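You operate a simulated robot arm through the tools that you are given. There is no shell and no other tool.

You are at the controls of a simulated two-armed robot. One attempt, no reset.

JOB
Reset the die: turn bolts 2, 4, 5 and 6 back to 0.
Fine: rotate the head to reach them; keep the line running. Leave the other controls as they are.

The check looks at the end state, three seconds after you hand in, the way a careful person would. Anything else that was tipped, shoved, dropped, spilled or broken makes it a failure.

ROBOT AND FRAMES
Two 6-joint arms with fingered hands on one trunk that stands fixed in place. Base frame: the origin is at the foot of the trunk, x ahead of it, y to its left, z up. Lengths are in m, angles in rad, forces in N, time in s.
The left shoulder is at [0.02, 0.157, 0.829], the right one opposite. With the tool pointing down near the work surface each hand reaches from about 0.1 to 0.8 m from the base axis, measured 20 degrees to its own side. Payload 4.1 kg a hand.
Tool frame (each hand has its own): the origin (TCP) lies between the finger pads and is the grasp point; the fingertips stand 0.033 m ahead of it; z points along the fingers, y is the line along which they close. The gripper opens to 0.112 m. The gripper's body begins 0.039 m behind the TCP. The gripper is a hand of 4 fingers: y runs from the thumb to the fingers, the wrist lies at [-0.016, -0.118, -0.2] in the tool frame.
Orientation is told as [roll, pitch, yaw] about the base's x, y, z axes, in that order, counted from this pose: with the fingers straight down and the wrist toward the robot, the tool's x, y and z point along [0, 1, 0], [1, 0, 0] and [0, 0, -1] of the base frame.

CONTROLS
- The arms move only by the tool move_arm. It takes "left_steps", "right_steps" or both (then of equal length, played together; a hand with none holds still); each is a list of rows, each an object (a shift or turn left out is 0) with "dp": the shift along the base's x, y, z in m, a list of three; "rotation": the turn, a rotation vector about the base's x, y, z in rad, a list of three. In form: [{"dp": [dx, dy, dz], "rotation": [ax, ay, az]}, ...]. A call has 1 to 20 rows; each row is the pose to reach, as a shift and turn from the pose commanded when the call began. Rows are played at 5 a second. More than 0.05 m and 0.15 rad between two rows, and nothing of the call is played. Where a pose cannot be reached the arm comes as near as it can. A force on the tool above 40 N (or 10 N above the force at the start of the call, whichever is more), or a blocked arm, ends the call early, and 0.2 s more pass. In this call time passes only in rows, and 0.2 s behind the last. It gives the time, the measured TCP pose, the force on the tool (base axes), the opening and the grip force at its end, in the units of the frame above (readings bear some noise), with the torque about the TCP (base axes, N m) and any sound that the robot's microphone picked up.
- Cameras (640 x 400 px; columns grow to the right, rows downward): "scene" is now at [-0.0277, -0.0674, 1.443]; the picture's right is [-0.99, -0.13, 0.00], its down [-0.10, 0.79, -0.61] and it looks along [0.08, -0.60, -0.79] (base axes); focal length 214 px, centre (320, 200). "left" rides on the left gripper at [-0.066, -0.089, -0.13] in its tool frame; the picture's right is [-0.79, -0.29, 0.54], its down [0.55, -0.71, 0.44] and it looks along [0.26, 0.64, 0.72] (tool axes); focal length 247 px, centre (320, 200). "right" rides on the right gripper at [0.066, -0.089, -0.13] in its tool frame; the picture's right is [-0.79, 0.29, -0.54], its down [-0.55, -0.71, 0.44] and it looks along [-0.26, 0.64, 0.72] (tool axes); focal length 247 px, centre (320, 200). There is no depth. A picture from a camera that has moved, and an enlarged one, comes with that camera's place and axes in the base frame and with its lens. The place of the scene camera against the robot may be out by one fixed shift of up to 0.018 m in any direction.
- capture(camera): a new picture of that camera. No time passes.
- finger_targets(index, middle, ring, thumb_bend, thumb_turn, hand): sets how far each is bent, from 0 (flat) to 100 (curled in); at 30 the hand is open as for a grip, at 70 the pads meet at the TCP. One left out holds its place. A second passes; each finger stops where it meets its share of the squeeze, and holds until it gets a number again. It is the only way to open and close the hand. It gives what a move gives, with no picture; readings hold the bend of each and the force on the fingers (four entries, about 0 where the hand has none), thumb and palm. thumb_turn goes from beside the hand (0) to across from the fingers (100), as for a grip.
- pan_tilt(pan, tilt): turns the head with the scene camera to pan (to the left, within 1.501 rad either way) and tilt (down, from -0.506 to 1.204), counted from straight ahead of the robot. It gives what a move gives.
- close_up(camera, box): a new picture of the part [left, top, right, bottom] of that camera's present view, enlarged. No time passes.
- job_done(): hands the job in; it is judged then, once.

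Nothing tells you positions but the pictures and the camera data. Unless the task says otherwise, let go and move clear before handing in.

The tools are called after "Request:" by a JSON object that holds its "name" and its "arguments". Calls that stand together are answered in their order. move_arm: Moves the arms, as the interface text tells. Its arguments: {"type":"object","properties":{"left_steps":{"type":"array","items":{"type":"object","properties":{"dp":{"type":"array","items":{"type":"number"}},"rotation":{"type":"array","items":{"type":"number"}}}}},"right_steps":{"type":"array","items":{"type":"object","properties":{"dp":{"type":"array","items":{"type":"number"}},"rotation":{"type":"array","items":{"type":"number"}}}}}},"required":[]} The other tools are called the same way: finger_targets (index, middle, ring, thumb_bend, thumb_turn, hand) moves the fingers one by one; pan_tilt (pan, tilt) turns the head that bears the scene camera; capture (camera) takes a picture; close_up (camera, box) takes an enlarged picture of a part of a camera's view; job_done () hands the job in.

At the start:

```text
clock: 0.0
left_tool_pos: [0.3209, -0.0066, 1.3153]
left_tool_rot: [0.001, -0.001, -0.517]
left_wrist_force: [-0.1, -0.2, -0.3]
left_torque: [0.0, -0.04, -0.05]
left_finger_gap: 0.1115
left_grasp_force: 0.0
left_shape: jaw
left_bend: [30.0, 30.0, 30.0, 30.0, 98.0]
left_finger forces: [0.0, 0.0, 0.1, 0.0, 0.1, 0.1]
right_tool_pos: [0.3068, -0.349, 1.2838]
right_tool_rot: [0.002, 0.001, -0.519]
right_wrist_force: [-0.6, -0.3, -0.6]
right_torque: [0.01, -0.03, 0.0]
right_finger_gap: 0.1115
right_grasp_force: 0.0
right_shape: jaw
right_bend: [30.0, 30.0, 30.0, 30.0, 98.0]
right_finger forces: [0.1, 0.1, 0.0, 0.1, 0.0, 0.0]
head pan, tilt: [-1.445, 0.916]
```

scene: 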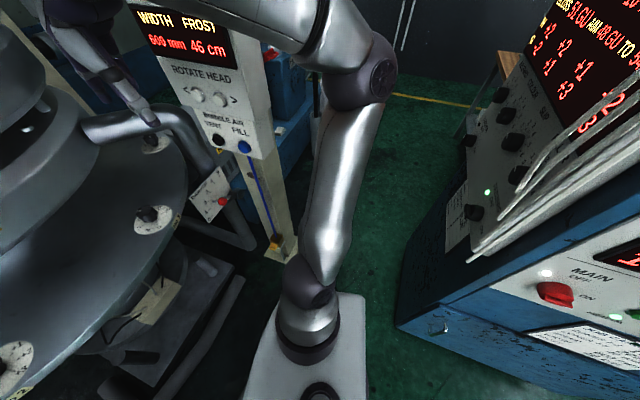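
right: 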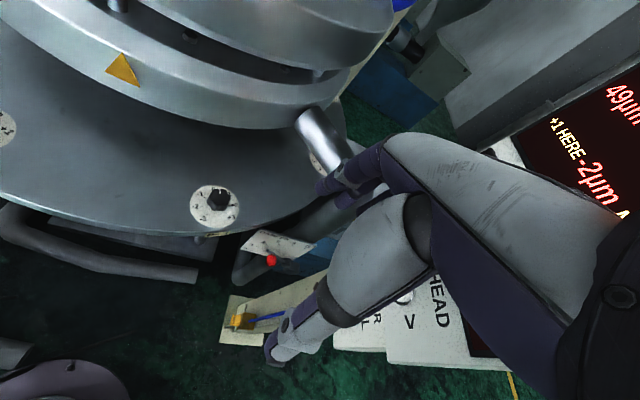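
left: 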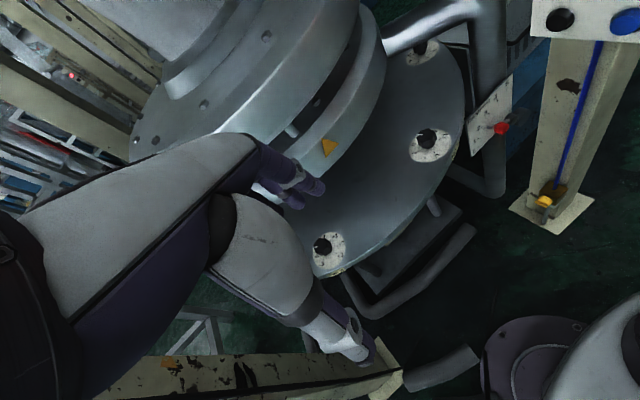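

I see a blown-film die (round head with bolts on its flange) ahead and to the right, a post with "ROTATE HEAD" buttons, and consoles to the far right. I'll look around with the head and enlarged pictures before moving anything.

Request:
{"name": "close_up", "arguments": {"camera": "scene", "box": [120, 0, 300, 160]}}

Request:
{"name": "close_up", "arguments": {"camera": "scene", "box": [440, 0, 640, 200]}}

Request:
{"name": "close_up", "arguments": {"camera": "scene", "box": [0, 80, 260, 400]}}

Request:
{"name": "close_up", "arguments": {"camera": "left", "box": [240, 0, 520, 300]}}

Request:
{"name": "close_up", "arguments": {"camera": "right", "box": [0, 60, 360, 360]}}

```text
2.50 times, centred on (210, 80) of scene
camera zoom: at [-0.0277, -0.0674, 1.443], right [-0.99, -0.13, 0.0], down [-0.1, 0.79, -0.61], along [0.08, -0.6, -0.79], focal length 536 px, centre (595, 500)
```

zoom: 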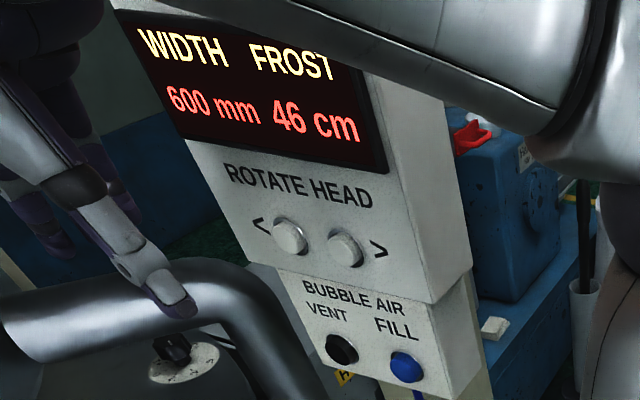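

```text
2.00 times, centred on (540, 100) of scene
camera zoom: at [-0.0277, -0.0674, 1.443], right [-0.99, -0.13, 0.0], down [-0.1, 0.79, -0.61], along [0.08, -0.6, -0.79], focal length 429 px, centre (-120, 400)
```

zoom: 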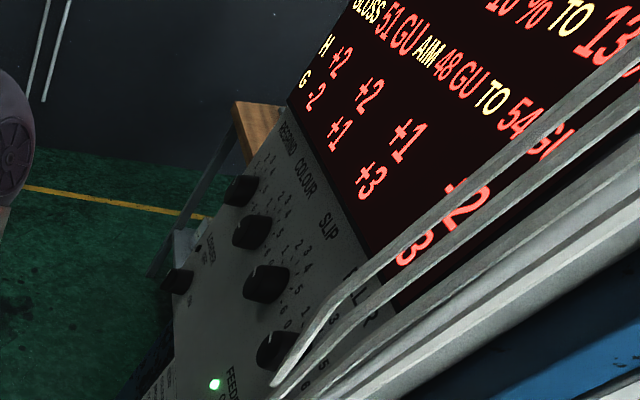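

```text
1.25 times, centred on (130, 240) of scene
camera zoom: at [-0.0277, -0.0674, 1.443], right [-0.99, -0.13, 0.0], down [-0.1, 0.79, -0.61], along [0.08, -0.6, -0.79], focal length 268 px, centre (558, 150)
```

zoom: 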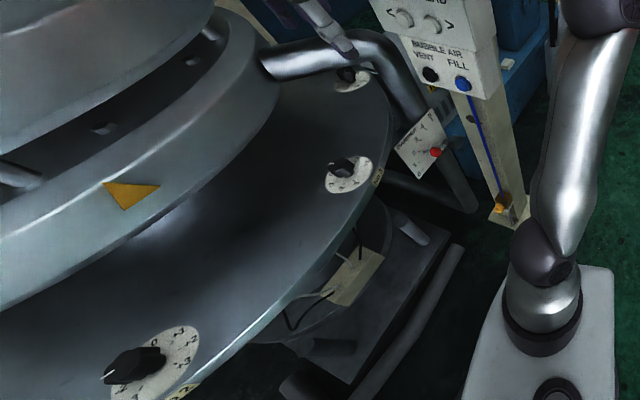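

```text
1.33 times, centred on (380, 150) of left
camera zoom: at [0.21, -0.0205, 1.4458], right [-0.64, -0.55, -0.54], down [-0.34, 0.83, -0.44], along [0.69, -0.1, -0.72], focal length 329 px, centre (240, 267)
```

zoom: 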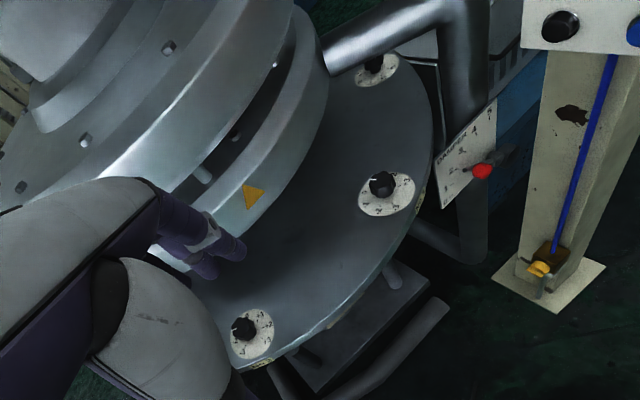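

```text
1.33 times, centred on (180, 210) of right
camera zoom: at [0.261, -0.247, 1.4149], right [-0.15, -0.83, 0.54], down [-0.89, -0.13, -0.44], along [0.43, -0.54, -0.72], focal length 329 px, centre (507, 187)
```

zoom: 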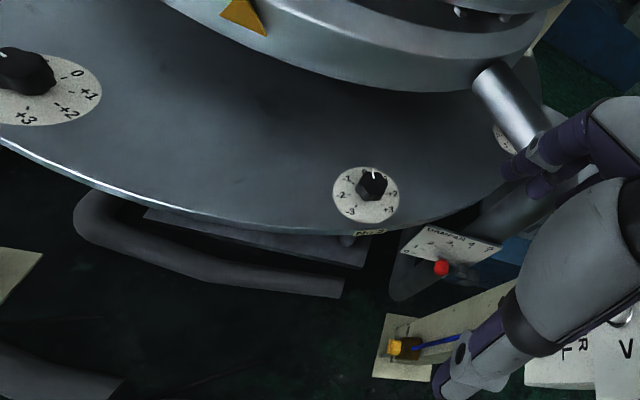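

The die has a rotating flange with numbered bolts and dials; the rotate buttons < > are on the post. Next I look straight ahead and around to see all the panels.

Request:
{"name": "pan_tilt", "arguments": {"pan": -0.3, "tilt": 0.6}}

Request:
{"name": "capture", "arguments": {"camera": "scene"}}

```text
clock: 1.4
left_tool_pos: [0.3208, -0.0065, 1.3163]
left_tool_rot: [-0.001, 0.0, -0.519]
left_wrist_force: [-0.8, 0.4, 0.3]
left_torque: [0.01, -0.01, 0.01]
left_finger_gap: 0.1117
left_grasp_force: 0.2
left_shape: jaw
left_bend: [30.0, 30.0, 30.0, 30.0, 98.0]
left_finger forces: [0.0, 0.1, 0.0, 0.0, 0.1, 0.0]
right_tool_pos: [0.3067, -0.3483, 1.2841]
right_tool_rot: [0.003, 0.001, -0.52]
right_wrist_force: [0.1, 0.4, 0.0]
right_torque: [-0.02, -0.02, 0.01]
right_finger_gap: 0.1116
right_grasp_force: 0.2
right_shape: jaw
right_bend: [30.0, 30.0, 30.0, 30.0, 98.0]
right_finger forces: [0.0, 0.0, 0.0, 0.0, 0.0, 0.1]
head pan, tilt: [-0.3, 0.6]
```

```text
taken
```

scene: 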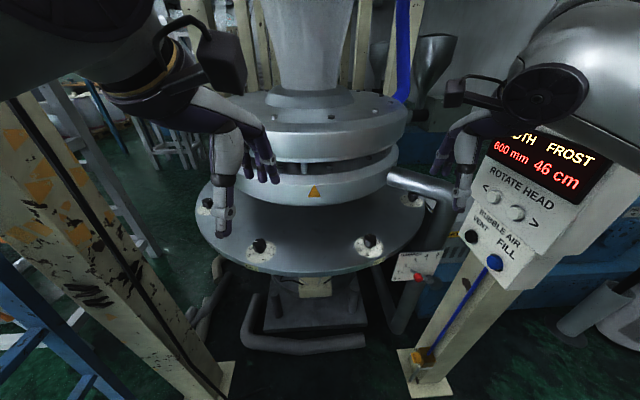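

The die ring sits ahead-right with dials around the flange rim. I zoom in on the dials and panel.

Request:
{"name": "close_up", "arguments": {"camera": "scene", "box": [190, 160, 430, 310]}}

Request:
{"name": "close_up", "arguments": {"camera": "scene", "box": [400, 110, 620, 300]}}

Request:
{"name": "close_up", "arguments": {"camera": "scene", "box": [220, 80, 440, 220]}}

Request:
{"name": "pan_tilt", "arguments": {"pan": -1.2, "tilt": 0.2}}

Request:
{"name": "capture", "arguments": {"camera": "scene"}}

```text
2.67 times, centred on (310, 235) of scene
camera zoom: at [0.0473, -0.0196, 1.469], right [-0.3, -0.96, 0.0], down [-0.54, 0.17, -0.82], along [0.79, -0.24, -0.57], focal length 572 px, centre (347, 107)
```

zoom: 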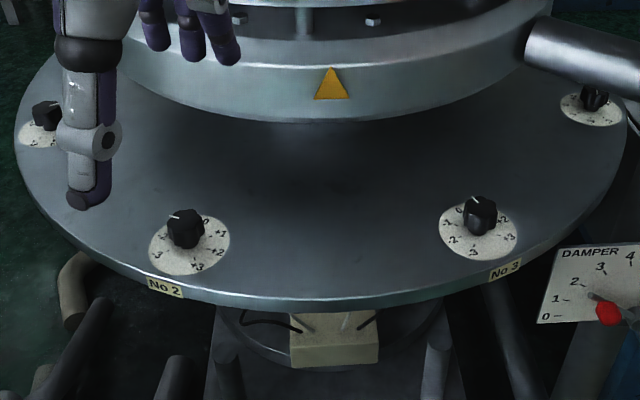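

```text
2.11 times, centred on (510, 205) of scene
camera zoom: at [0.0473, -0.0196, 1.469], right [-0.3, -0.96, 0.0], down [-0.54, 0.17, -0.82], along [0.79, -0.24, -0.57], focal length 452 px, centre (-80, 190)
```

zoom: 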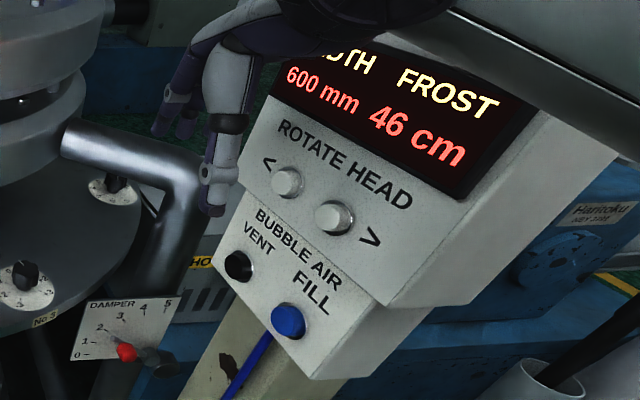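

```text
2.86 times, centred on (330, 150) of scene
camera zoom: at [0.0473, -0.0196, 1.469], right [-0.3, -0.96, 0.0], down [-0.54, 0.17, -0.82], along [0.79, -0.24, -0.57], focal length 613 px, centre (291, 343)
```

zoom: 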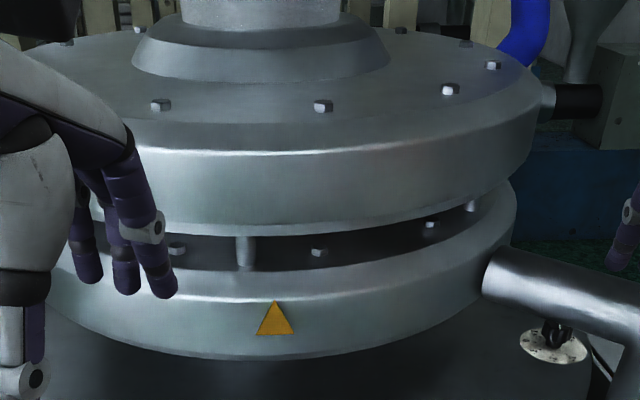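

```text
clock: 2.6
left_tool_pos: [0.3202, -0.0072, 1.3166]
left_tool_rot: [-0.002, 0.0, -0.518]
left_wrist_force: [-0.2, 1.1, 0.1]
left_torque: [0.03, 0.01, -0.01]
left_finger_gap: 0.1114
left_grasp_force: 0.1
left_shape: jaw
left_bend: [30.0, 30.0, 30.0, 30.0, 98.0]
left_finger forces: [0.0, 0.0, 0.1, 0.0, 0.0, 0.0]
right_tool_pos: [0.3067, -0.3486, 1.2841]
right_tool_rot: [0.002, 0.001, -0.521]
right_wrist_force: [-0.1, -0.3, 0.8]
right_torque: [0.02, 0.03, -0.03]
right_finger_gap: 0.1117
right_grasp_force: 0.1
right_shape: jaw
right_bend: [30.0, 30.0, 30.0, 30.0, 98.0]
right_finger forces: [0.0, 0.0, 0.0, 0.0, 0.1, 0.0]
head pan, tilt: [-1.201, 0.201]
```

```text
taken
```

scene: 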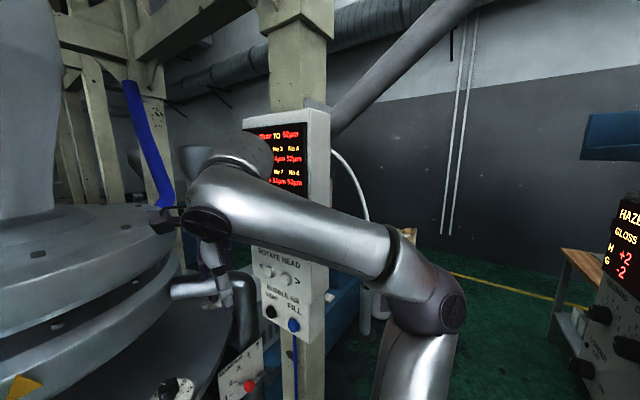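

The panel above the rotate buttons carries a gauge display partly hidden by the right arm. I'll zoom in on it and look at the other console and behind.

Request:
{"name": "close_up", "arguments": {"camera": "scene", "box": [230, 100, 340, 340]}}

Request:
{"name": "close_up", "arguments": {"camera": "right", "box": [440, 60, 640, 400]}}

Request:
{"name": "pan_tilt", "arguments": {"pan": -1.5, "tilt": 0.5}}

Request:
{"name": "capture", "arguments": {"camera": "scene"}}

Request:
{"name": "close_up", "arguments": {"camera": "scene", "box": [440, 0, 640, 400]}}

Request:
{"name": "pan_tilt", "arguments": {"pan": 0.5, "tilt": 0.5}}

Request:
{"name": "capture", "arguments": {"camera": "scene"}}

Request:
{"name": "pan_tilt", "arguments": {"pan": -0.4, "tilt": 0.0}}

Request:
{"name": "capture", "arguments": {"camera": "scene"}}

```text
1.67 times, centred on (285, 220) of scene
camera zoom: at [-0.0033, -0.0802, 1.5058], right [-0.93, -0.36, 0.0], down [-0.07, 0.19, -0.98], along [0.36, -0.91, -0.2], focal length 358 px, centre (378, 167)
```

zoom: 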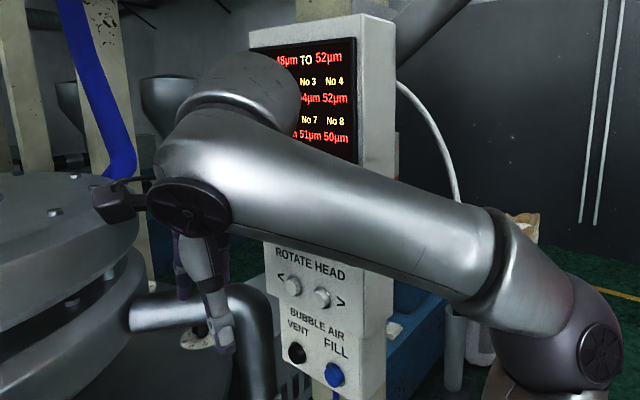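

```text
1.18 times, centred on (540, 230) of right
camera zoom: at [0.261, -0.247, 1.4149], right [-0.15, -0.83, 0.54], down [-0.89, -0.13, -0.44], along [0.43, -0.54, -0.72], focal length 291 px, centre (61, 165)
```

zoom: 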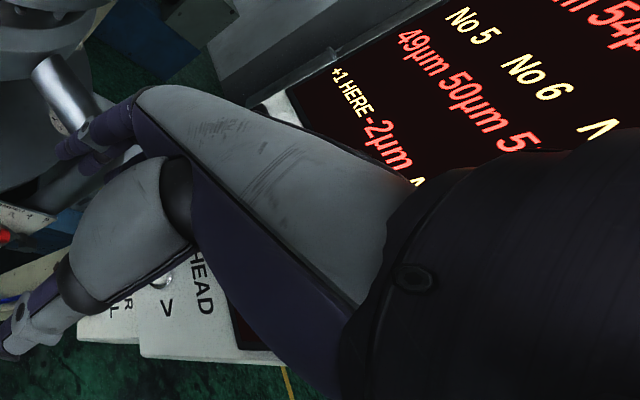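

```text
clock: 3.4
left_tool_pos: [0.3204, -0.0058, 1.3163]
left_tool_rot: [0.001, 0.0, -0.519]
left_wrist_force: [0.5, -0.7, -0.2]
left_torque: [-0.02, 0.01, 0.01]
left_finger_gap: 0.1118
left_grasp_force: 0.1
left_shape: jaw
left_bend: [30.0, 30.0, 30.0, 30.0, 98.0]
left_finger forces: [0.0, 0.1, 0.1, 0.0, 0.0, 0.0]
right_tool_pos: [0.3067, -0.3481, 1.2842]
right_tool_rot: [0.002, 0.0, -0.52]
right_wrist_force: [0.3, -0.6, -0.7]
right_torque: [0.0, 0.0, -0.01]
right_finger_gap: 0.1118
right_grasp_force: 0.1
right_shape: jaw
right_bend: [30.0, 30.0, 30.0, 30.0, 98.0]
right_finger forces: [0.0, 0.0, 0.1, 0.0, 0.0, 0.0]
head pan, tilt: [-1.499, 0.499]
```

```text
taken
```

scene: 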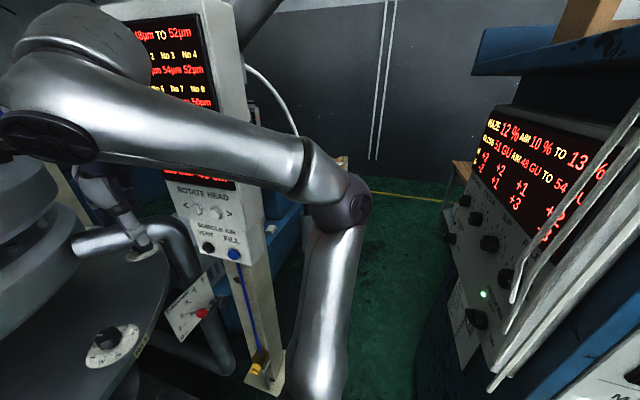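

```text
1.00 times, centred on (540, 200) of scene (not enlarged: the box is as wide or as high as the picture)
camera zoom: at [-0.0305, -0.0842, 1.4782], right [-1.0, -0.07, 0.0], down [-0.03, 0.48, -0.88], along [0.06, -0.88, -0.48], focal length 214 px, centre (100, 200)
```

zoom: 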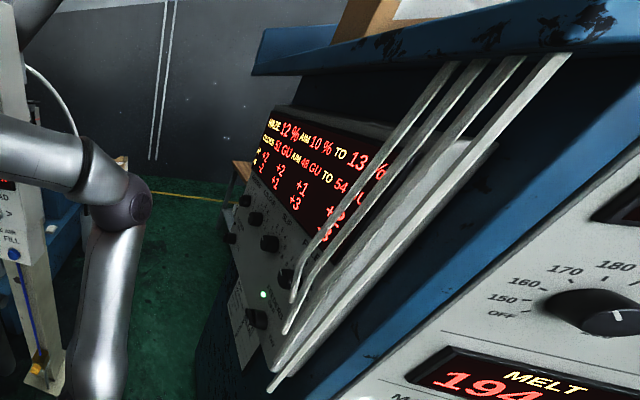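

```text
clock: 5.3
left_tool_pos: [0.3208, -0.0066, 1.3164]
left_tool_rot: [-0.001, 0.0, -0.517]
left_wrist_force: [0.5, 0.0, 0.4]
left_torque: [0.01, 0.02, -0.05]
left_finger_gap: 0.1118
left_grasp_force: 0.0
left_shape: jaw
left_bend: [30.0, 30.0, 30.0, 30.0, 98.0]
left_finger forces: [0.0, 0.0, 0.0, 0.0, 0.1, 0.1]
right_tool_pos: [0.3064, -0.3491, 1.2839]
right_tool_rot: [0.002, 0.002, -0.519]
right_wrist_force: [0.8, 0.7, 0.0]
right_torque: [-0.02, -0.03, 0.03]
right_finger_gap: 0.1115
right_grasp_force: 0.1
right_shape: jaw
right_bend: [30.0, 30.0, 30.0, 30.0, 98.0]
right_finger forces: [0.0, 0.0, 0.0, 0.0, 0.1, 0.0]
head pan, tilt: [0.499, 0.499]
```

```text
taken
```

scene: 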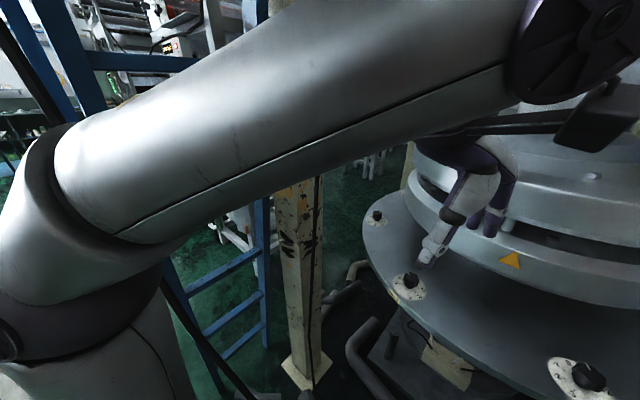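

```text
clock: 6.5
left_tool_pos: [0.3208, -0.0066, 1.3157]
left_tool_rot: [0.0, 0.001, -0.518]
left_wrist_force: [1.0, 0.1, -0.2]
left_torque: [0.0, 0.0, 0.0]
left_finger_gap: 0.1117
left_grasp_force: 0.1
left_shape: jaw
left_bend: [30.0, 30.0, 30.0, 30.0, 98.0]
left_finger forces: [0.0, 0.1, 0.0, 0.1, 0.0, 0.0]
right_tool_pos: [0.3063, -0.3486, 1.284]
right_tool_rot: [0.0, 0.001, -0.52]
right_wrist_force: [1.0, -0.2, 0.9]
right_torque: [0.01, -0.03, -0.03]
right_finger_gap: 0.1114
right_grasp_force: 0.0
right_shape: jaw
right_bend: [30.0, 30.0, 30.0, 30.0, 98.0]
right_finger forces: [0.0, 0.1, 0.0, 0.0, 0.0, 0.1]
head pan, tilt: [-0.4, 0.0]
```

```text
taken
```

scene: 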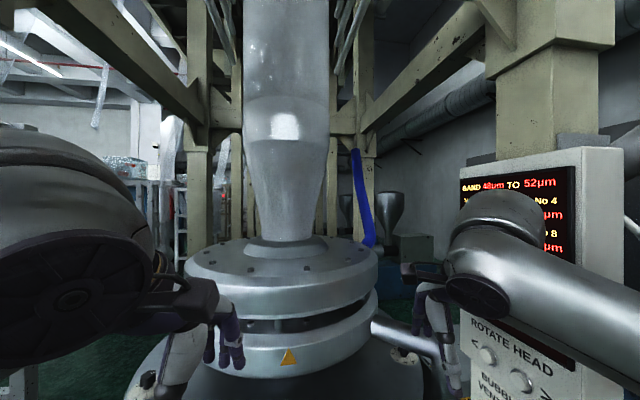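

I've triangulated: bolts lie on a ring of about 0.5 m radius centred near (1.02, -0.28), knob tops near z 0.915; No 2 about (0.61, 0.02), No 3 about (0.52, -0.355). Next I zoom closely on the dials and the rotate buttons.

Request:
{"name": "pan_tilt", "arguments": {"pan": -0.3, "tilt": 0.8}}

Request:
{"name": "capture", "arguments": {"camera": "scene"}}

Request:
{"name": "close_up", "arguments": {"camera": "scene", "box": [230, 170, 300, 220]}}

Request:
{"name": "close_up", "arguments": {"camera": "scene", "box": [340, 170, 410, 220]}}

Request:
{"name": "close_up", "arguments": {"camera": "left", "box": [290, 220, 360, 290]}}

Request:
{"name": "close_up", "arguments": {"camera": "left", "box": [390, 20, 470, 180]}}

Request:
{"name": "close_up", "arguments": {"camera": "right", "box": [180, 170, 260, 250]}}

```text
clock: 7.6
left_tool_pos: [0.3205, -0.0057, 1.3153]
left_tool_rot: [0.001, 0.0, -0.518]
left_wrist_force: [0.9, 0.2, -0.7]
left_torque: [0.01, 0.01, 0.01]
left_finger_gap: 0.1113
left_grasp_force: 0.0
left_shape: jaw
left_bend: [30.0, 30.0, 30.0, 30.0, 98.0]
left_finger forces: [0.0, 0.0, 0.0, 0.0, 0.1, 0.0]
right_tool_pos: [0.3063, -0.3482, 1.2851]
right_tool_rot: [0.002, -0.002, -0.52]
right_wrist_force: [-0.9, -0.2, -0.4]
right_torque: [0.0, 0.02, -0.02]
right_finger_gap: 0.1117
right_grasp_force: 0.0
right_shape: jaw
right_bend: [30.0, 30.0, 30.0, 30.0, 98.0]
right_finger forces: [0.0, 0.1, 0.1, 0.0, 0.0, 0.0]
head pan, tilt: [-0.3, 0.799]
```

```text
taken
```

scene: 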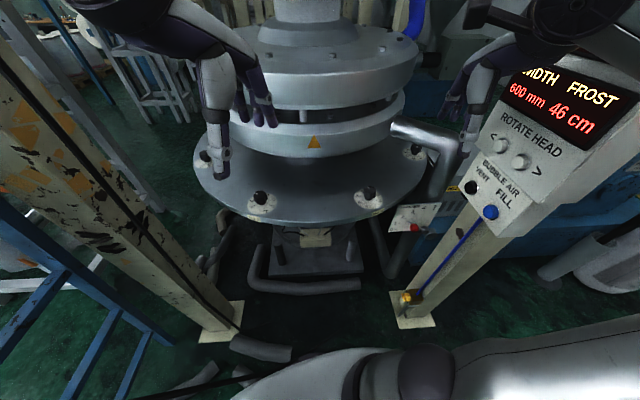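

```text
8.00 times, centred on (265, 195) of scene
camera zoom: at [0.04, -0.0173, 1.4522], right [-0.3, -0.96, 0.0], down [-0.68, 0.21, -0.7], along [0.67, -0.21, -0.72], focal length 1716 px, centre (760, 240)
```

zoom: 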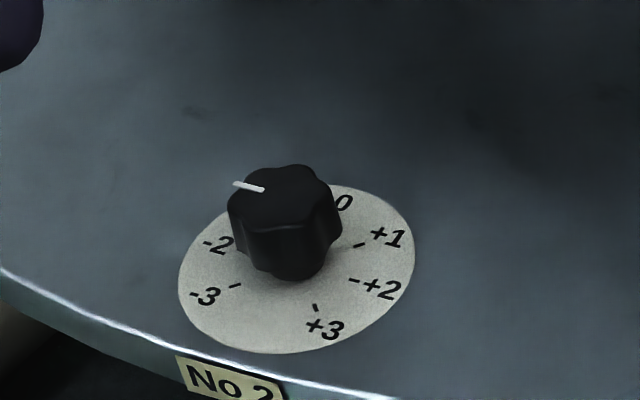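

```text
8.00 times, centred on (375, 195) of scene
camera zoom: at [0.04, -0.0173, 1.4522], right [-0.3, -0.96, 0.0], down [-0.68, 0.21, -0.7], along [0.67, -0.21, -0.72], focal length 1716 px, centre (-120, 240)
```

zoom: 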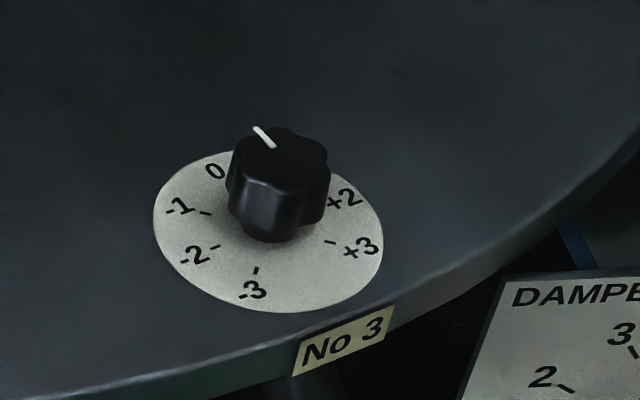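

```text
5.71 times, centred on (325, 255) of left
camera zoom: at [0.21, -0.0205, 1.4458], right [-0.64, -0.55, -0.54], down [-0.34, 0.83, -0.44], along [0.69, -0.1, -0.72], focal length 1411 px, centre (291, -114)
```

zoom: 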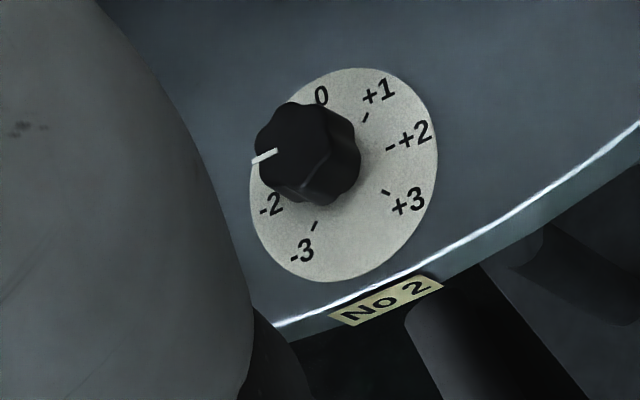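

```text
2.50 times, centred on (430, 100) of left
camera zoom: at [0.21, -0.0205, 1.4458], right [-0.64, -0.55, -0.54], down [-0.34, 0.83, -0.44], along [0.69, -0.1, -0.72], focal length 617 px, centre (45, 450)
```

zoom: 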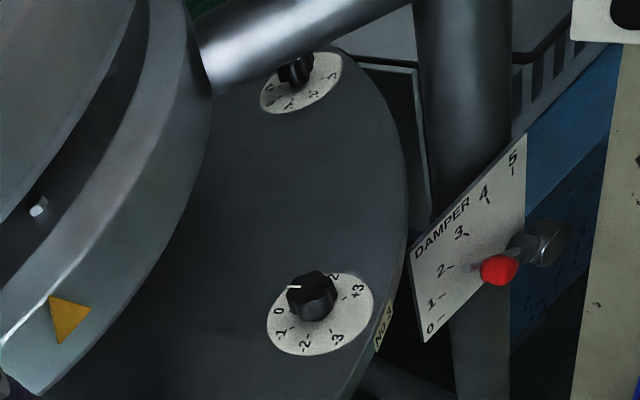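

```text
5.00 times, centred on (220, 210) of right
camera zoom: at [0.261, -0.247, 1.4149], right [-0.15, -0.83, 0.54], down [-0.89, -0.13, -0.44], along [0.43, -0.54, -0.72], focal length 1235 px, centre (820, 150)
```

zoom: 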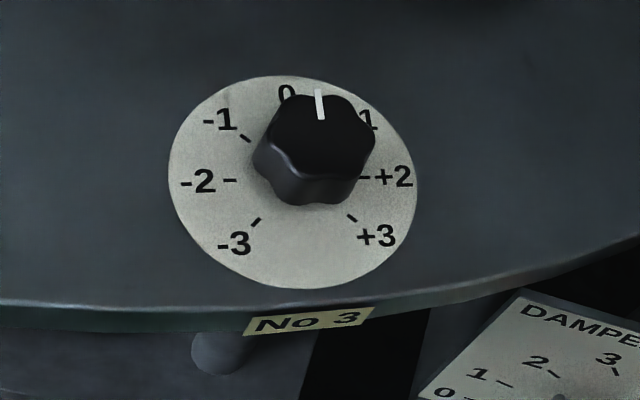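

Dial marks are 45° apart, 0 facing the die centre, + going clockwise; No 2 reads about -1 and knob tops are near z 0.93, flange near 0.885. The ring above overhangs nearly to the bolts at about z 1.11, so I bring the left hand down outside the rim first, then look through its camera.

Request:
{"name": "move_arm", "arguments": {"left_steps": [{"dp": [0.0, 0.01, -0.04]}, {"dp": [0.0, 0.02, -0.085]}, {"dp": [0.01, 0.03, -0.13]}, {"dp": [0.02, 0.04, -0.175], "rotation": [0, 0, 0.05]}, {"dp": [0.035, 0.05, -0.22], "rotation": [0, 0, 0.1]}, {"dp": [0.05, 0.055, -0.26], "rotation": [0, 0, 0.16]}, {"dp": [0.07, 0.06, -0.295], "rotation": [0, 0, 0.22]}, {"dp": [0.09, 0.06, -0.315], "rotation": [0, 0, 0.278]}]}}

Request:
{"name": "capture", "arguments": {"camera": "left"}}

Request:
{"name": "capture", "arguments": {"camera": "scene"}}

```text
clock: 9.4
left_tool_pos: [0.4096, 0.0566, 0.9982]
left_tool_rot: [-0.001, -0.002, -0.24]
left_wrist_force: [0.1, 0.8, -0.2]
left_torque: [0.02, -0.02, 0.0]
left_finger_gap: 0.1115
left_grasp_force: 0.0
left_shape: jaw
left_bend: [30.0, 30.0, 30.0, 30.0, 98.0]
left_finger forces: [0.0, 0.0, 0.0, 0.0, 0.0, 0.0]
right_tool_pos: [0.3058, -0.3477, 1.2855]
right_tool_rot: [0.002, 0.0, -0.52]
right_wrist_force: [-0.5, -0.3, -0.7]
right_torque: [-0.02, -0.04, 0.01]
right_finger_gap: 0.1116
right_grasp_force: 0.1
right_shape: jaw
right_bend: [30.0, 30.0, 30.0, 30.0, 98.0]
right_finger forces: [0.0, 0.0, 0.0, 0.1, 0.0, 0.0]
head pan, tilt: [-0.3, 0.799]
```

```text
taken
camera left: at [0.3072, 0.0116, 1.1274], right [-0.47, -0.7, -0.54], down [-0.56, 0.71, -0.44], along [0.69, 0.1, -0.72], focal length 247 px, centre (320, 200)
```

left: 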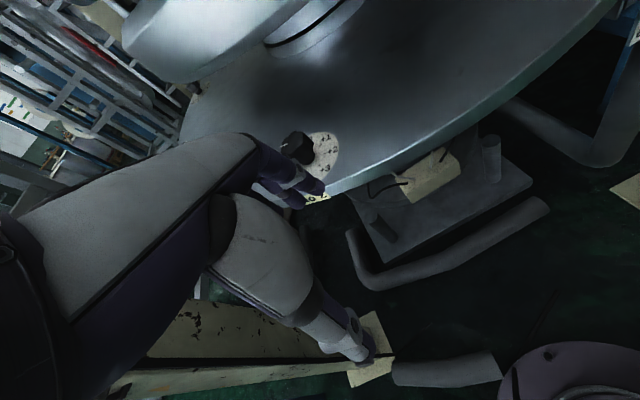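

```text
taken
```

scene: 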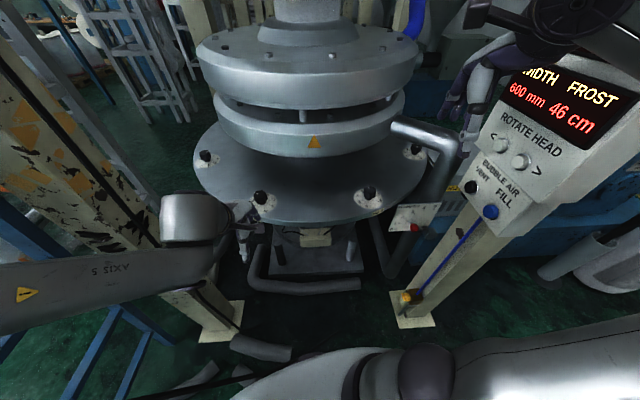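

The left hand is now outside the rim, fingers at z≈0.97, ahead of bolt 2. I zoom the left camera to refine the knob and see the other dials in the scene.

Request:
{"name": "close_up", "arguments": {"camera": "left", "box": [250, 110, 370, 220]}}

Request:
{"name": "close_up", "arguments": {"camera": "scene", "box": [190, 130, 450, 250]}}

Request:
{"name": "close_up", "arguments": {"camera": "scene", "box": [190, 130, 300, 220]}}

```text
3.64 times, centred on (310, 165) of left
camera zoom: at [0.3072, 0.0116, 1.1274], right [-0.47, -0.7, -0.54], down [-0.56, 0.71, -0.44], along [0.69, 0.1, -0.72], focal length 898 px, centre (356, 327)
```

zoom: 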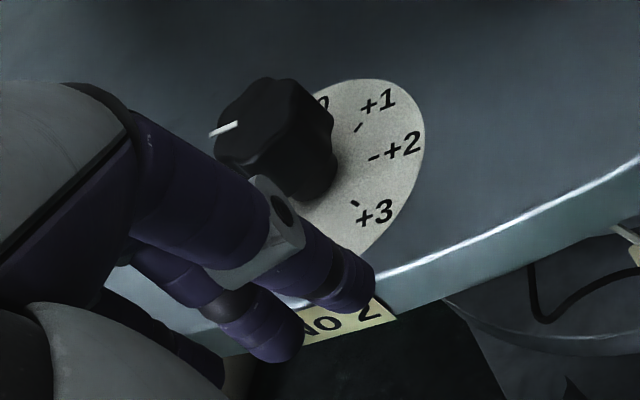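

```text
2.46 times, centred on (320, 190) of scene
camera zoom: at [0.0396, -0.0172, 1.4522], right [-0.3, -0.96, 0.0], down [-0.68, 0.21, -0.7], along [0.67, -0.21, -0.72], focal length 528 px, centre (320, 225)
```

zoom: 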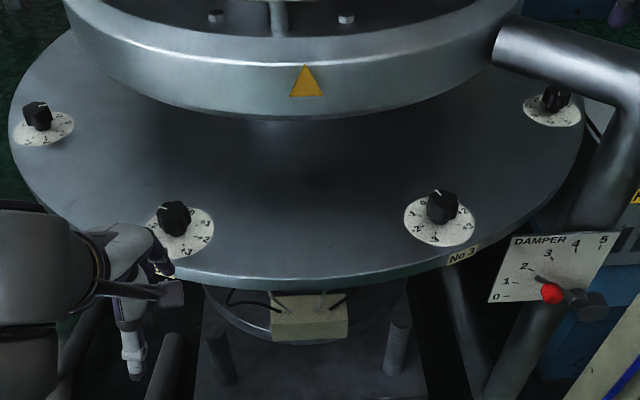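

```text
4.44 times, centred on (245, 175) of scene
camera zoom: at [0.0396, -0.0172, 1.4522], right [-0.3, -0.96, 0.0], down [-0.68, 0.21, -0.7], along [0.67, -0.21, -0.72], focal length 953 px, centre (653, 311)
```

zoom: 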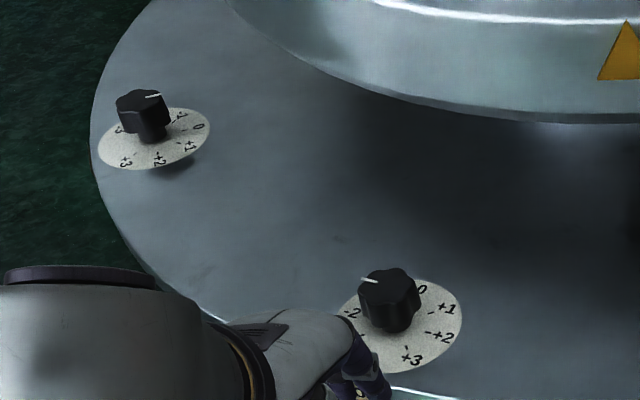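

Converting the views to the flange plane, bolt 2's pointer stands about 90° counter-clockwise of its 0 mark, so it reads -2 (parallax made it look like -1) and needs a 90° clockwise turn; its axis is near (0.610, 0.015). I move the hand in under the ring, still above the knob, with a yaw that leaves room for the turn.

Request:
{"name": "move_arm", "arguments": {"left_steps": [{"dp": [0.03, -0.006, -0.002], "rotation": [0, 0, 0.09]}, {"dp": [0.06, -0.012, -0.004], "rotation": [0, 0, 0.18]}, {"dp": [0.09, -0.02, -0.006], "rotation": [0, 0, 0.27]}, {"dp": [0.12, -0.027, -0.006], "rotation": [0, 0, 0.36]}, {"dp": [0.15, -0.035, -0.006], "rotation": [0, 0, 0.36]}]}}

Request:
{"name": "capture", "arguments": {"camera": "left"}}

Request:
{"name": "close_up", "arguments": {"camera": "scene", "box": [160, 100, 360, 240]}}

```text
clock: 10.6
left_tool_pos: [0.5593, 0.019, 0.9948]
left_tool_rot: [0.0, -0.002, 0.119]
left_wrist_force: [0.7, -0.6, 0.0]
left_torque: [-0.04, -0.02, -0.01]
left_finger_gap: 0.1116
left_grasp_force: 0.0
left_shape: jaw
left_bend: [30.0, 30.0, 30.0, 30.0, 98.0]
left_finger forces: [0.1, 0.0, 0.0, 0.0, 0.1, 0.1]
right_tool_pos: [0.3064, -0.3481, 1.2844]
right_tool_rot: [0.002, 0.0, -0.52]
right_wrist_force: [-0.2, 0.9, 0.5]
right_torque: [-0.03, -0.03, 0.0]
right_finger_gap: 0.1118
right_grasp_force: 0.1
right_shape: jaw
right_bend: [30.0, 30.0, 30.0, 30.0, 98.0]
right_finger forces: [0.0, 0.1, 0.0, 0.0, 0.1, 0.1]
head pan, tilt: [-0.3, 0.799]
```

```text
taken
camera left: at [0.478, -0.0582, 1.1239], right [-0.19, -0.82, -0.54], down [-0.77, 0.46, -0.44], along [0.61, 0.33, -0.72], focal length 247 px, centre (320, 200)
```

left: 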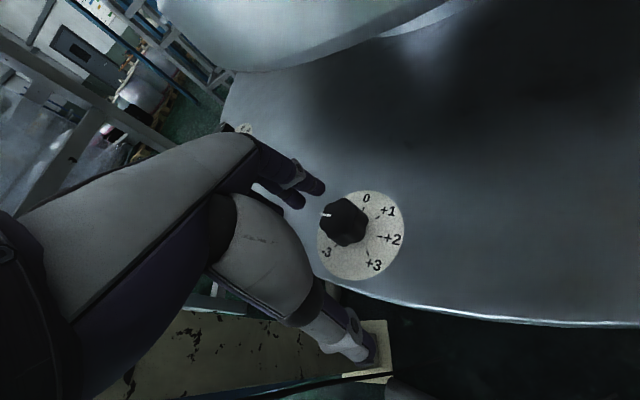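

```text
2.86 times, centred on (260, 170) of scene
camera zoom: at [0.0396, -0.017, 1.4522], right [-0.3, -0.96, 0.0], down [-0.68, 0.21, -0.7], along [0.67, -0.21, -0.72], focal length 613 px, centre (491, 286)
```

zoom: 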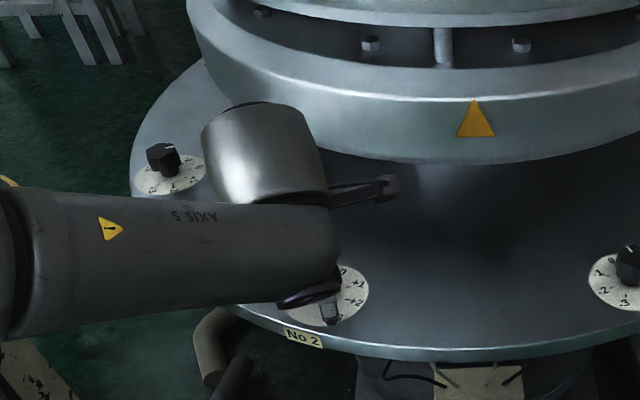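

The triangle on the lower ring triangulates to radius about 0.40 and z 1.085, so there is more room than I first feared. I zoom on knob 2 to pin its centre before going over it.

Request:
{"name": "close_up", "arguments": {"camera": "left", "box": [300, 170, 420, 290]}}

```text
3.33 times, centred on (360, 230) of left
camera zoom: at [0.478, -0.0582, 1.1239], right [-0.19, -0.82, -0.54], down [-0.77, 0.46, -0.44], along [0.61, 0.33, -0.72], focal length 823 px, centre (187, 100)
```

zoom: 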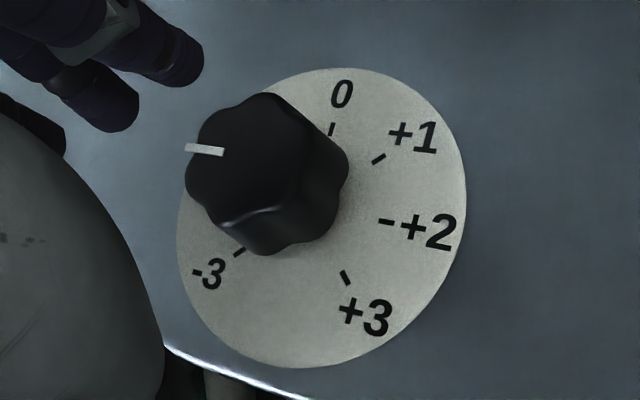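

Knob 2's axis comes out at about (0.606, 0.015), top near 0.93. I slide over it and lower the open hand around it.

Request:
{"name": "move_arm", "arguments": {"left_steps": [{"dp": [0.024, -0.002, 0.0]}, {"dp": [0.046, -0.004, 0.0]}, {"dp": [0.046, -0.004, -0.02]}, {"dp": [0.046, -0.004, -0.035]}, {"dp": [0.046, -0.004, -0.05]}]}}

Request:
{"name": "capture", "arguments": {"camera": "left"}}

Request:
{"name": "capture", "arguments": {"camera": "right"}}

Request:
{"name": "capture", "arguments": {"camera": "scene"}}

```text
clock: 11.8
left_tool_pos: [0.6079, 0.0156, 0.9449]
left_tool_rot: [0.0, 0.0, 0.12]
left_wrist_force: [-0.3, -0.9, -0.4]
left_torque: [0.0, 0.01, -0.02]
left_finger_gap: 0.1116
left_grasp_force: 0.1
left_shape: jaw
left_bend: [30.0, 30.0, 30.0, 30.0, 98.0]
left_finger forces: [0.1, 0.2, 0.1, 0.0, 0.0, 0.1]
right_tool_pos: [0.306, -0.3483, 1.2849]
right_tool_rot: [0.001, -0.001, -0.52]
right_wrist_force: [0.1, 0.2, 0.3]
right_torque: [0.02, -0.03, 0.02]
right_finger_gap: 0.1117
right_grasp_force: 0.0
right_shape: jaw
right_bend: [30.0, 30.0, 30.0, 30.0, 98.0]
right_finger forces: [0.0, 0.1, 0.1, 0.1, 0.0, 0.0]
head pan, tilt: [-0.3, 0.799]
```

```text
taken
camera left: at [0.5256, -0.0622, 1.0745], right [-0.19, -0.82, -0.54], down [-0.77, 0.46, -0.44], along [0.61, 0.33, -0.72], focal length 247 px, centre (320, 200)
```

left: 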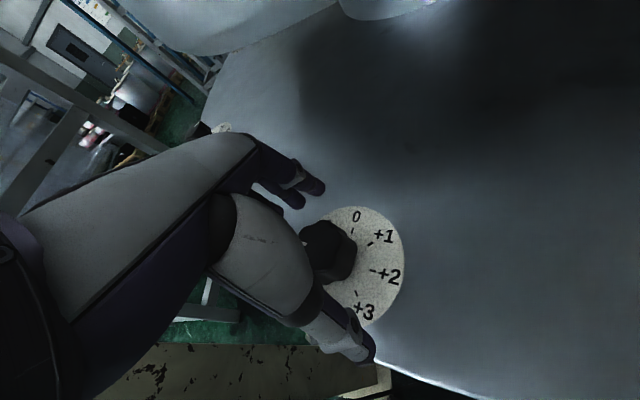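

```text
taken
camera right: at [0.261, -0.247, 1.4149], right [-0.15, -0.83, 0.54], down [-0.89, -0.13, -0.44], along [0.43, -0.54, -0.72], focal length 247 px, centre (320, 200)
```

right: 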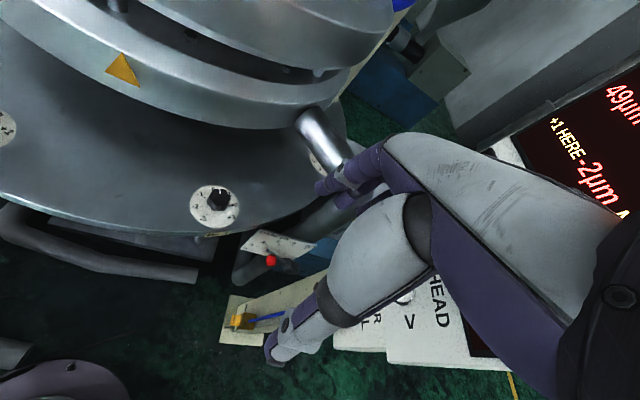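

```text
taken
```

scene: 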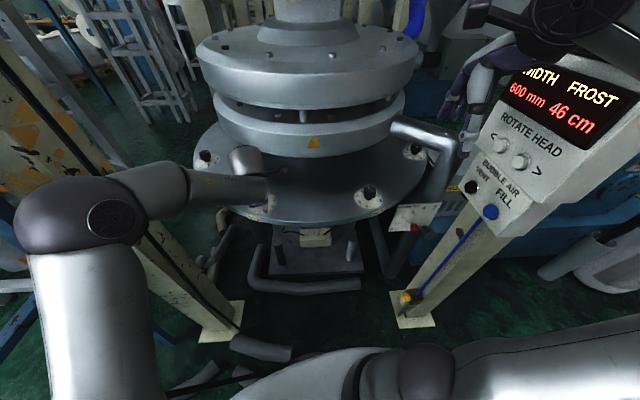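

The hand straddles knob 2 with TCP about 15 mm above its top. I check the centring in an enlarged view.

Request:
{"name": "close_up", "arguments": {"camera": "left", "box": [240, 150, 420, 370]}}

```text
1.82 times, centred on (330, 260) of left
camera zoom: at [0.5256, -0.0622, 1.0745], right [-0.19, -0.82, -0.54], down [-0.77, 0.46, -0.44], along [0.61, 0.33, -0.72], focal length 449 px, centre (302, 91)
```

zoom: 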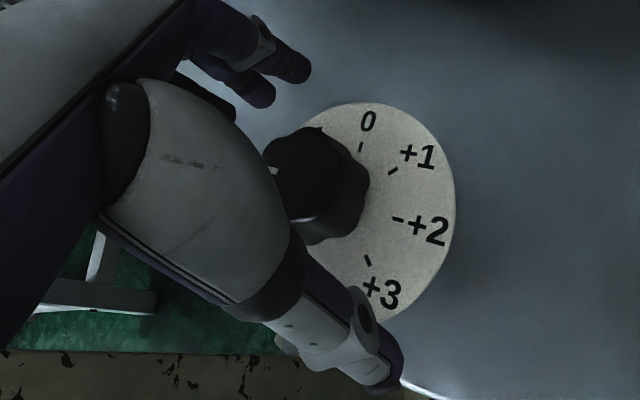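

The knob sits between fingers and thumb. I lower 16 mm more and close gently.

Request:
{"name": "move_arm", "arguments": {"left_steps": [{"dp": [-0.002, 0.0, -0.008]}, {"dp": [-0.002, 0.0, -0.016]}]}}

Request:
{"name": "finger_targets", "arguments": {"hand": "left", "index": 50, "middle": 50, "ring": 50, "thumb_bend": 50}}

Request:
{"name": "close_up", "arguments": {"camera": "left", "box": [240, 150, 420, 370]}}

```text
clock: 12.4
left_tool_pos: [0.6056, 0.0149, 0.9299]
left_tool_rot: [-0.001, -0.001, 0.118]
left_wrist_force: [0.2, -0.1, 0.8]
left_torque: [0.02, 0.03, 0.01]
left_finger_gap: 0.1117
left_grasp_force: 0.1
left_shape: jaw
left_bend: [30.0, 30.0, 30.0, 30.0, 98.0]
left_finger forces: [0.0, 0.0, 0.1, 0.0, 0.1, 0.0]
right_tool_pos: [0.3056, -0.3492, 1.285]
right_tool_rot: [0.002, 0.0, -0.519]
right_wrist_force: [0.1, 0.2, 0.1]
right_torque: [0.01, 0.0, -0.02]
right_finger_gap: 0.1113
right_grasp_force: 0.1
right_shape: jaw
right_bend: [30.0, 30.0, 30.0, 30.0, 98.0]
right_finger forces: [0.0, 0.0, 0.0, 0.0, 0.0, 0.1]
head pan, tilt: [-0.3, 0.799]
```

```text
clock: 13.4
left_tool_pos: [0.6052, 0.0158, 0.9301]
left_tool_rot: [0.0, 0.0, 0.119]
left_wrist_force: [-0.2, 0.5, 0.0]
left_torque: [-0.01, 0.02, 0.03]
left_finger_gap: 0.0584
left_grasp_force: 0.1
left_shape: fingers
left_bend: [50.0, 50.0, 50.0, 50.0, 98.0]
left_finger forces: [0.1, 0.1, 0.0, 0.0, 0.1, 0.0]
right_tool_pos: [0.3052, -0.3487, 1.2846]
right_tool_rot: [0.001, 0.0, -0.52]
right_wrist_force: [0.4, 0.3, 0.8]
right_torque: [0.04, 0.0, -0.01]
right_finger_gap: 0.1115
right_grasp_force: 0.0
right_shape: jaw
right_bend: [30.0, 30.0, 30.0, 30.0, 98.0]
right_finger forces: [0.1, 0.0, 0.0, 0.0, 0.1, 0.0]
head pan, tilt: [-0.3, 0.799]
```

```text
1.82 times, centred on (330, 260) of left
camera zoom: at [0.5243, -0.0624, 1.0591], right [-0.19, -0.82, -0.54], down [-0.77, 0.46, -0.44], along [0.61, 0.33, -0.72], focal length 449 px, centre (302, 91)
```

zoom: 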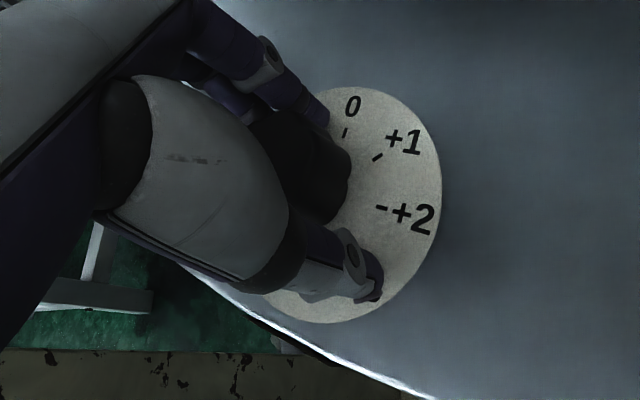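

Gap is 58 mm with no contact yet; I close further until it grips.

Request:
{"name": "finger_targets", "arguments": {"hand": "left", "index": 56, "middle": 56, "ring": 56, "thumb_bend": 56}}

```text
clock: 14.4
left_tool_pos: [0.6062, 0.0155, 0.9299]
left_tool_rot: [0.0, -0.001, 0.119]
left_wrist_force: [3.7, 0.1, -1.0]
left_torque: [0.0, -0.07, -0.01]
left_finger_gap: 0.0439
left_grasp_force: 1.8
left_shape: fingers
left_bend: [54.0, 55.0, 56.0, 56.0, 98.0]
left_finger forces: [2.0, 1.3, 0.1, 0.1, 0.1, 0.0]
right_tool_pos: [0.3075, -0.3489, 1.2846]
right_tool_rot: [0.001, 0.001, -0.52]
right_wrist_force: [0.1, 0.6, 0.3]
right_torque: [0.03, 0.0, 0.01]
right_finger_gap: 0.1117
right_grasp_force: 0.1
right_shape: jaw
right_bend: [30.0, 30.0, 30.0, 30.0, 98.0]
right_finger forces: [0.0, 0.0, 0.0, 0.0, 0.0, 0.1]
head pan, tilt: [-0.3, 0.799]
```

Index and middle touch; the thumb hasn't yet. I close the rest.

Request:
{"name": "finger_targets", "arguments": {"hand": "left", "index": 64, "middle": 64, "ring": 64, "thumb_bend": 64}}

Request:
{"name": "close_up", "arguments": {"camera": "left", "box": [240, 150, 420, 370]}}

```text
clock: 15.4
left_tool_pos: [0.6055, 0.0142, 0.9291]
left_tool_rot: [0.0, 0.0, 0.118]
left_wrist_force: [13.0, 0.3, -2.0]
left_torque: [0.03, -0.27, -0.03]
left_finger_gap: 0.0369
left_grasp_force: 9.7
left_shape: fingers
left_bend: [55.0, 58.0, 64.0, 60.0, 97.0]
left_finger forces: [8.6, 7.0, 0.1, 0.0, 3.6, 0.0]
right_tool_pos: [0.3062, -0.3498, 1.2849]
right_tool_rot: [0.002, 0.0, -0.521]
right_wrist_force: [-0.1, -0.5, 0.7]
right_torque: [-0.02, 0.04, 0.01]
right_finger_gap: 0.1116
right_grasp_force: 0.1
right_shape: jaw
right_bend: [30.0, 30.0, 30.0, 30.0, 98.0]
right_finger forces: [0.0, 0.0, 0.0, 0.1, 0.0, 0.0]
head pan, tilt: [-0.3, 0.799]
```

```text
1.82 times, centred on (330, 260) of left
camera zoom: at [0.5248, -0.0622, 1.0591], right [-0.19, -0.82, -0.54], down [-0.77, 0.46, -0.44], along [0.61, 0.33, -0.72], focal length 449 px, centre (302, 91)
```

zoom: 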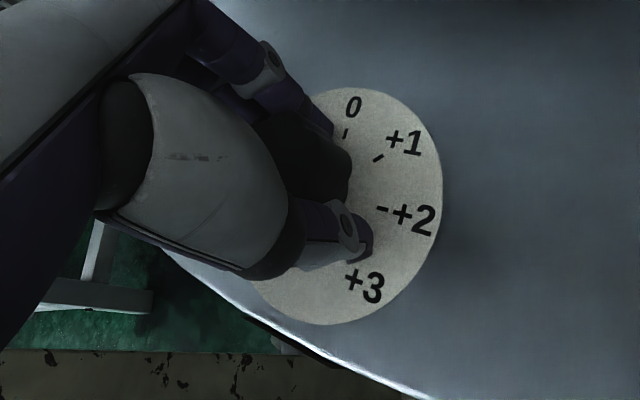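

Index, middle and thumb hold the knob, but the wrist feels 13 N along x, so the hand is a few mm short of the knob axis. I nudge it forward and read the force.

Request:
{"name": "move_arm", "arguments": {"left_steps": [{"dp": [0.003, 0.0, 0.0]}]}}

Request:
{"name": "close_up", "arguments": {"camera": "left", "box": [270, 190, 380, 300]}}

```text
clock: 15.8
left_tool_pos: [0.6081, 0.0153, 0.9292]
left_tool_rot: [0.0, 0.001, 0.118]
left_wrist_force: [5.8, 0.7, 0.9]
left_torque: [0.02, -0.1, -0.03]
left_finger_gap: 0.0367
left_grasp_force: 8.4
left_shape: fingers
left_bend: [57.0, 59.0, 64.0, 60.0, 97.0]
left_finger forces: [6.0, 5.2, 0.0, 0.1, 5.8, 0.0]
right_tool_pos: [0.3075, -0.3489, 1.2843]
right_tool_rot: [0.0, 0.0, -0.519]
right_wrist_force: [0.1, -0.1, 0.3]
right_torque: [0.0, 0.02, -0.05]
right_finger_gap: 0.1116
right_grasp_force: 0.0
right_shape: jaw
right_bend: [30.0, 30.0, 30.0, 30.0, 98.0]
right_finger forces: [0.1, 0.0, 0.1, 0.0, 0.1, 0.1]
head pan, tilt: [-0.3, 0.799]
```

```text
3.64 times, centred on (325, 245) of left
camera zoom: at [0.5272, -0.0622, 1.0587], right [-0.19, -0.82, -0.54], down [-0.77, 0.46, -0.44], along [0.61, 0.33, -0.72], focal length 898 px, centre (302, 36)
```

zoom: 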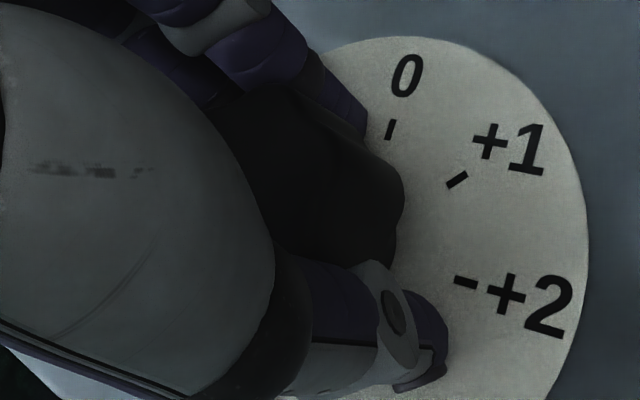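

The grip is nearly balanced (5.8 N). I try a first clockwise turn of 0.3 rad and watch the torque.

Request:
{"name": "move_arm", "arguments": {"left_steps": [{"dp": [0.002, 0.0, 0.0], "rotation": [0, 0, -0.1]}, {"dp": [0.002, 0.0, 0.0], "rotation": [0, 0, -0.2]}, {"dp": [0.002, 0.0, 0.0], "rotation": [0, 0, -0.3]}]}}

Request:
{"name": "close_up", "arguments": {"camera": "left", "box": [240, 150, 420, 370]}}

Request:
{"name": "close_up", "arguments": {"camera": "scene", "box": [220, 150, 310, 230]}}

```text
clock: 16.6
left_tool_pos: [0.6097, 0.0156, 0.9284]
left_tool_rot: [-0.002, 0.0, -0.182]
left_wrist_force: [2.2, 2.3, 2.4]
left_torque: [0.1, 0.05, 0.02]
left_finger_gap: 0.0363
left_grasp_force: 8.2
left_shape: fingers
left_bend: [58.0, 60.0, 64.0, 59.0, 97.0]
left_finger forces: [4.6, 4.7, 0.1, 0.1, 7.1, 0.0]
right_tool_pos: [0.3061, -0.3485, 1.2853]
right_tool_rot: [0.002, 0.0, -0.52]
right_wrist_force: [0.5, -0.7, -0.3]
right_torque: [0.01, -0.01, -0.02]
right_finger_gap: 0.1116
right_grasp_force: 0.1
right_shape: jaw
right_bend: [30.0, 30.0, 30.0, 30.0, 98.0]
right_finger forces: [0.0, 0.0, 0.1, 0.0, 0.1, 0.0]
head pan, tilt: [-0.3, 0.799]
```

```text
1.82 times, centred on (330, 260) of left
camera zoom: at [0.5097, -0.0351, 1.0584], right [-0.43, -0.73, -0.54], down [-0.6, 0.67, -0.44], along [0.68, 0.14, -0.72], focal length 449 px, centre (302, 91)
```

zoom: 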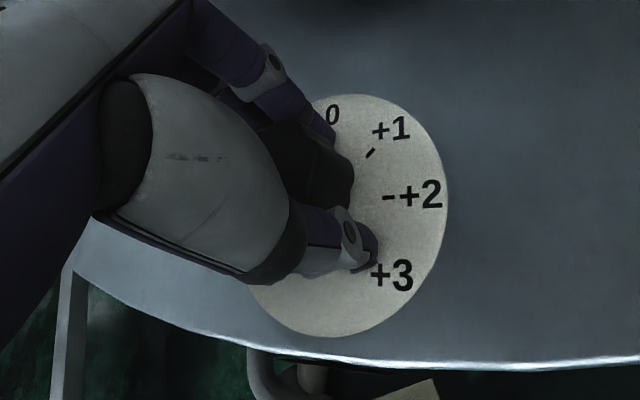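

```text
5.00 times, centred on (265, 190) of scene
camera zoom: at [0.04, -0.0172, 1.4522], right [-0.3, -0.96, 0.0], down [-0.68, 0.21, -0.7], along [0.67, -0.21, -0.72], focal length 1072 px, centre (595, 250)
```

zoom: 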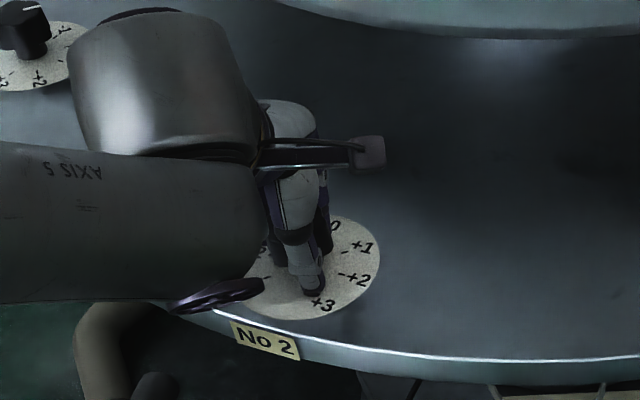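

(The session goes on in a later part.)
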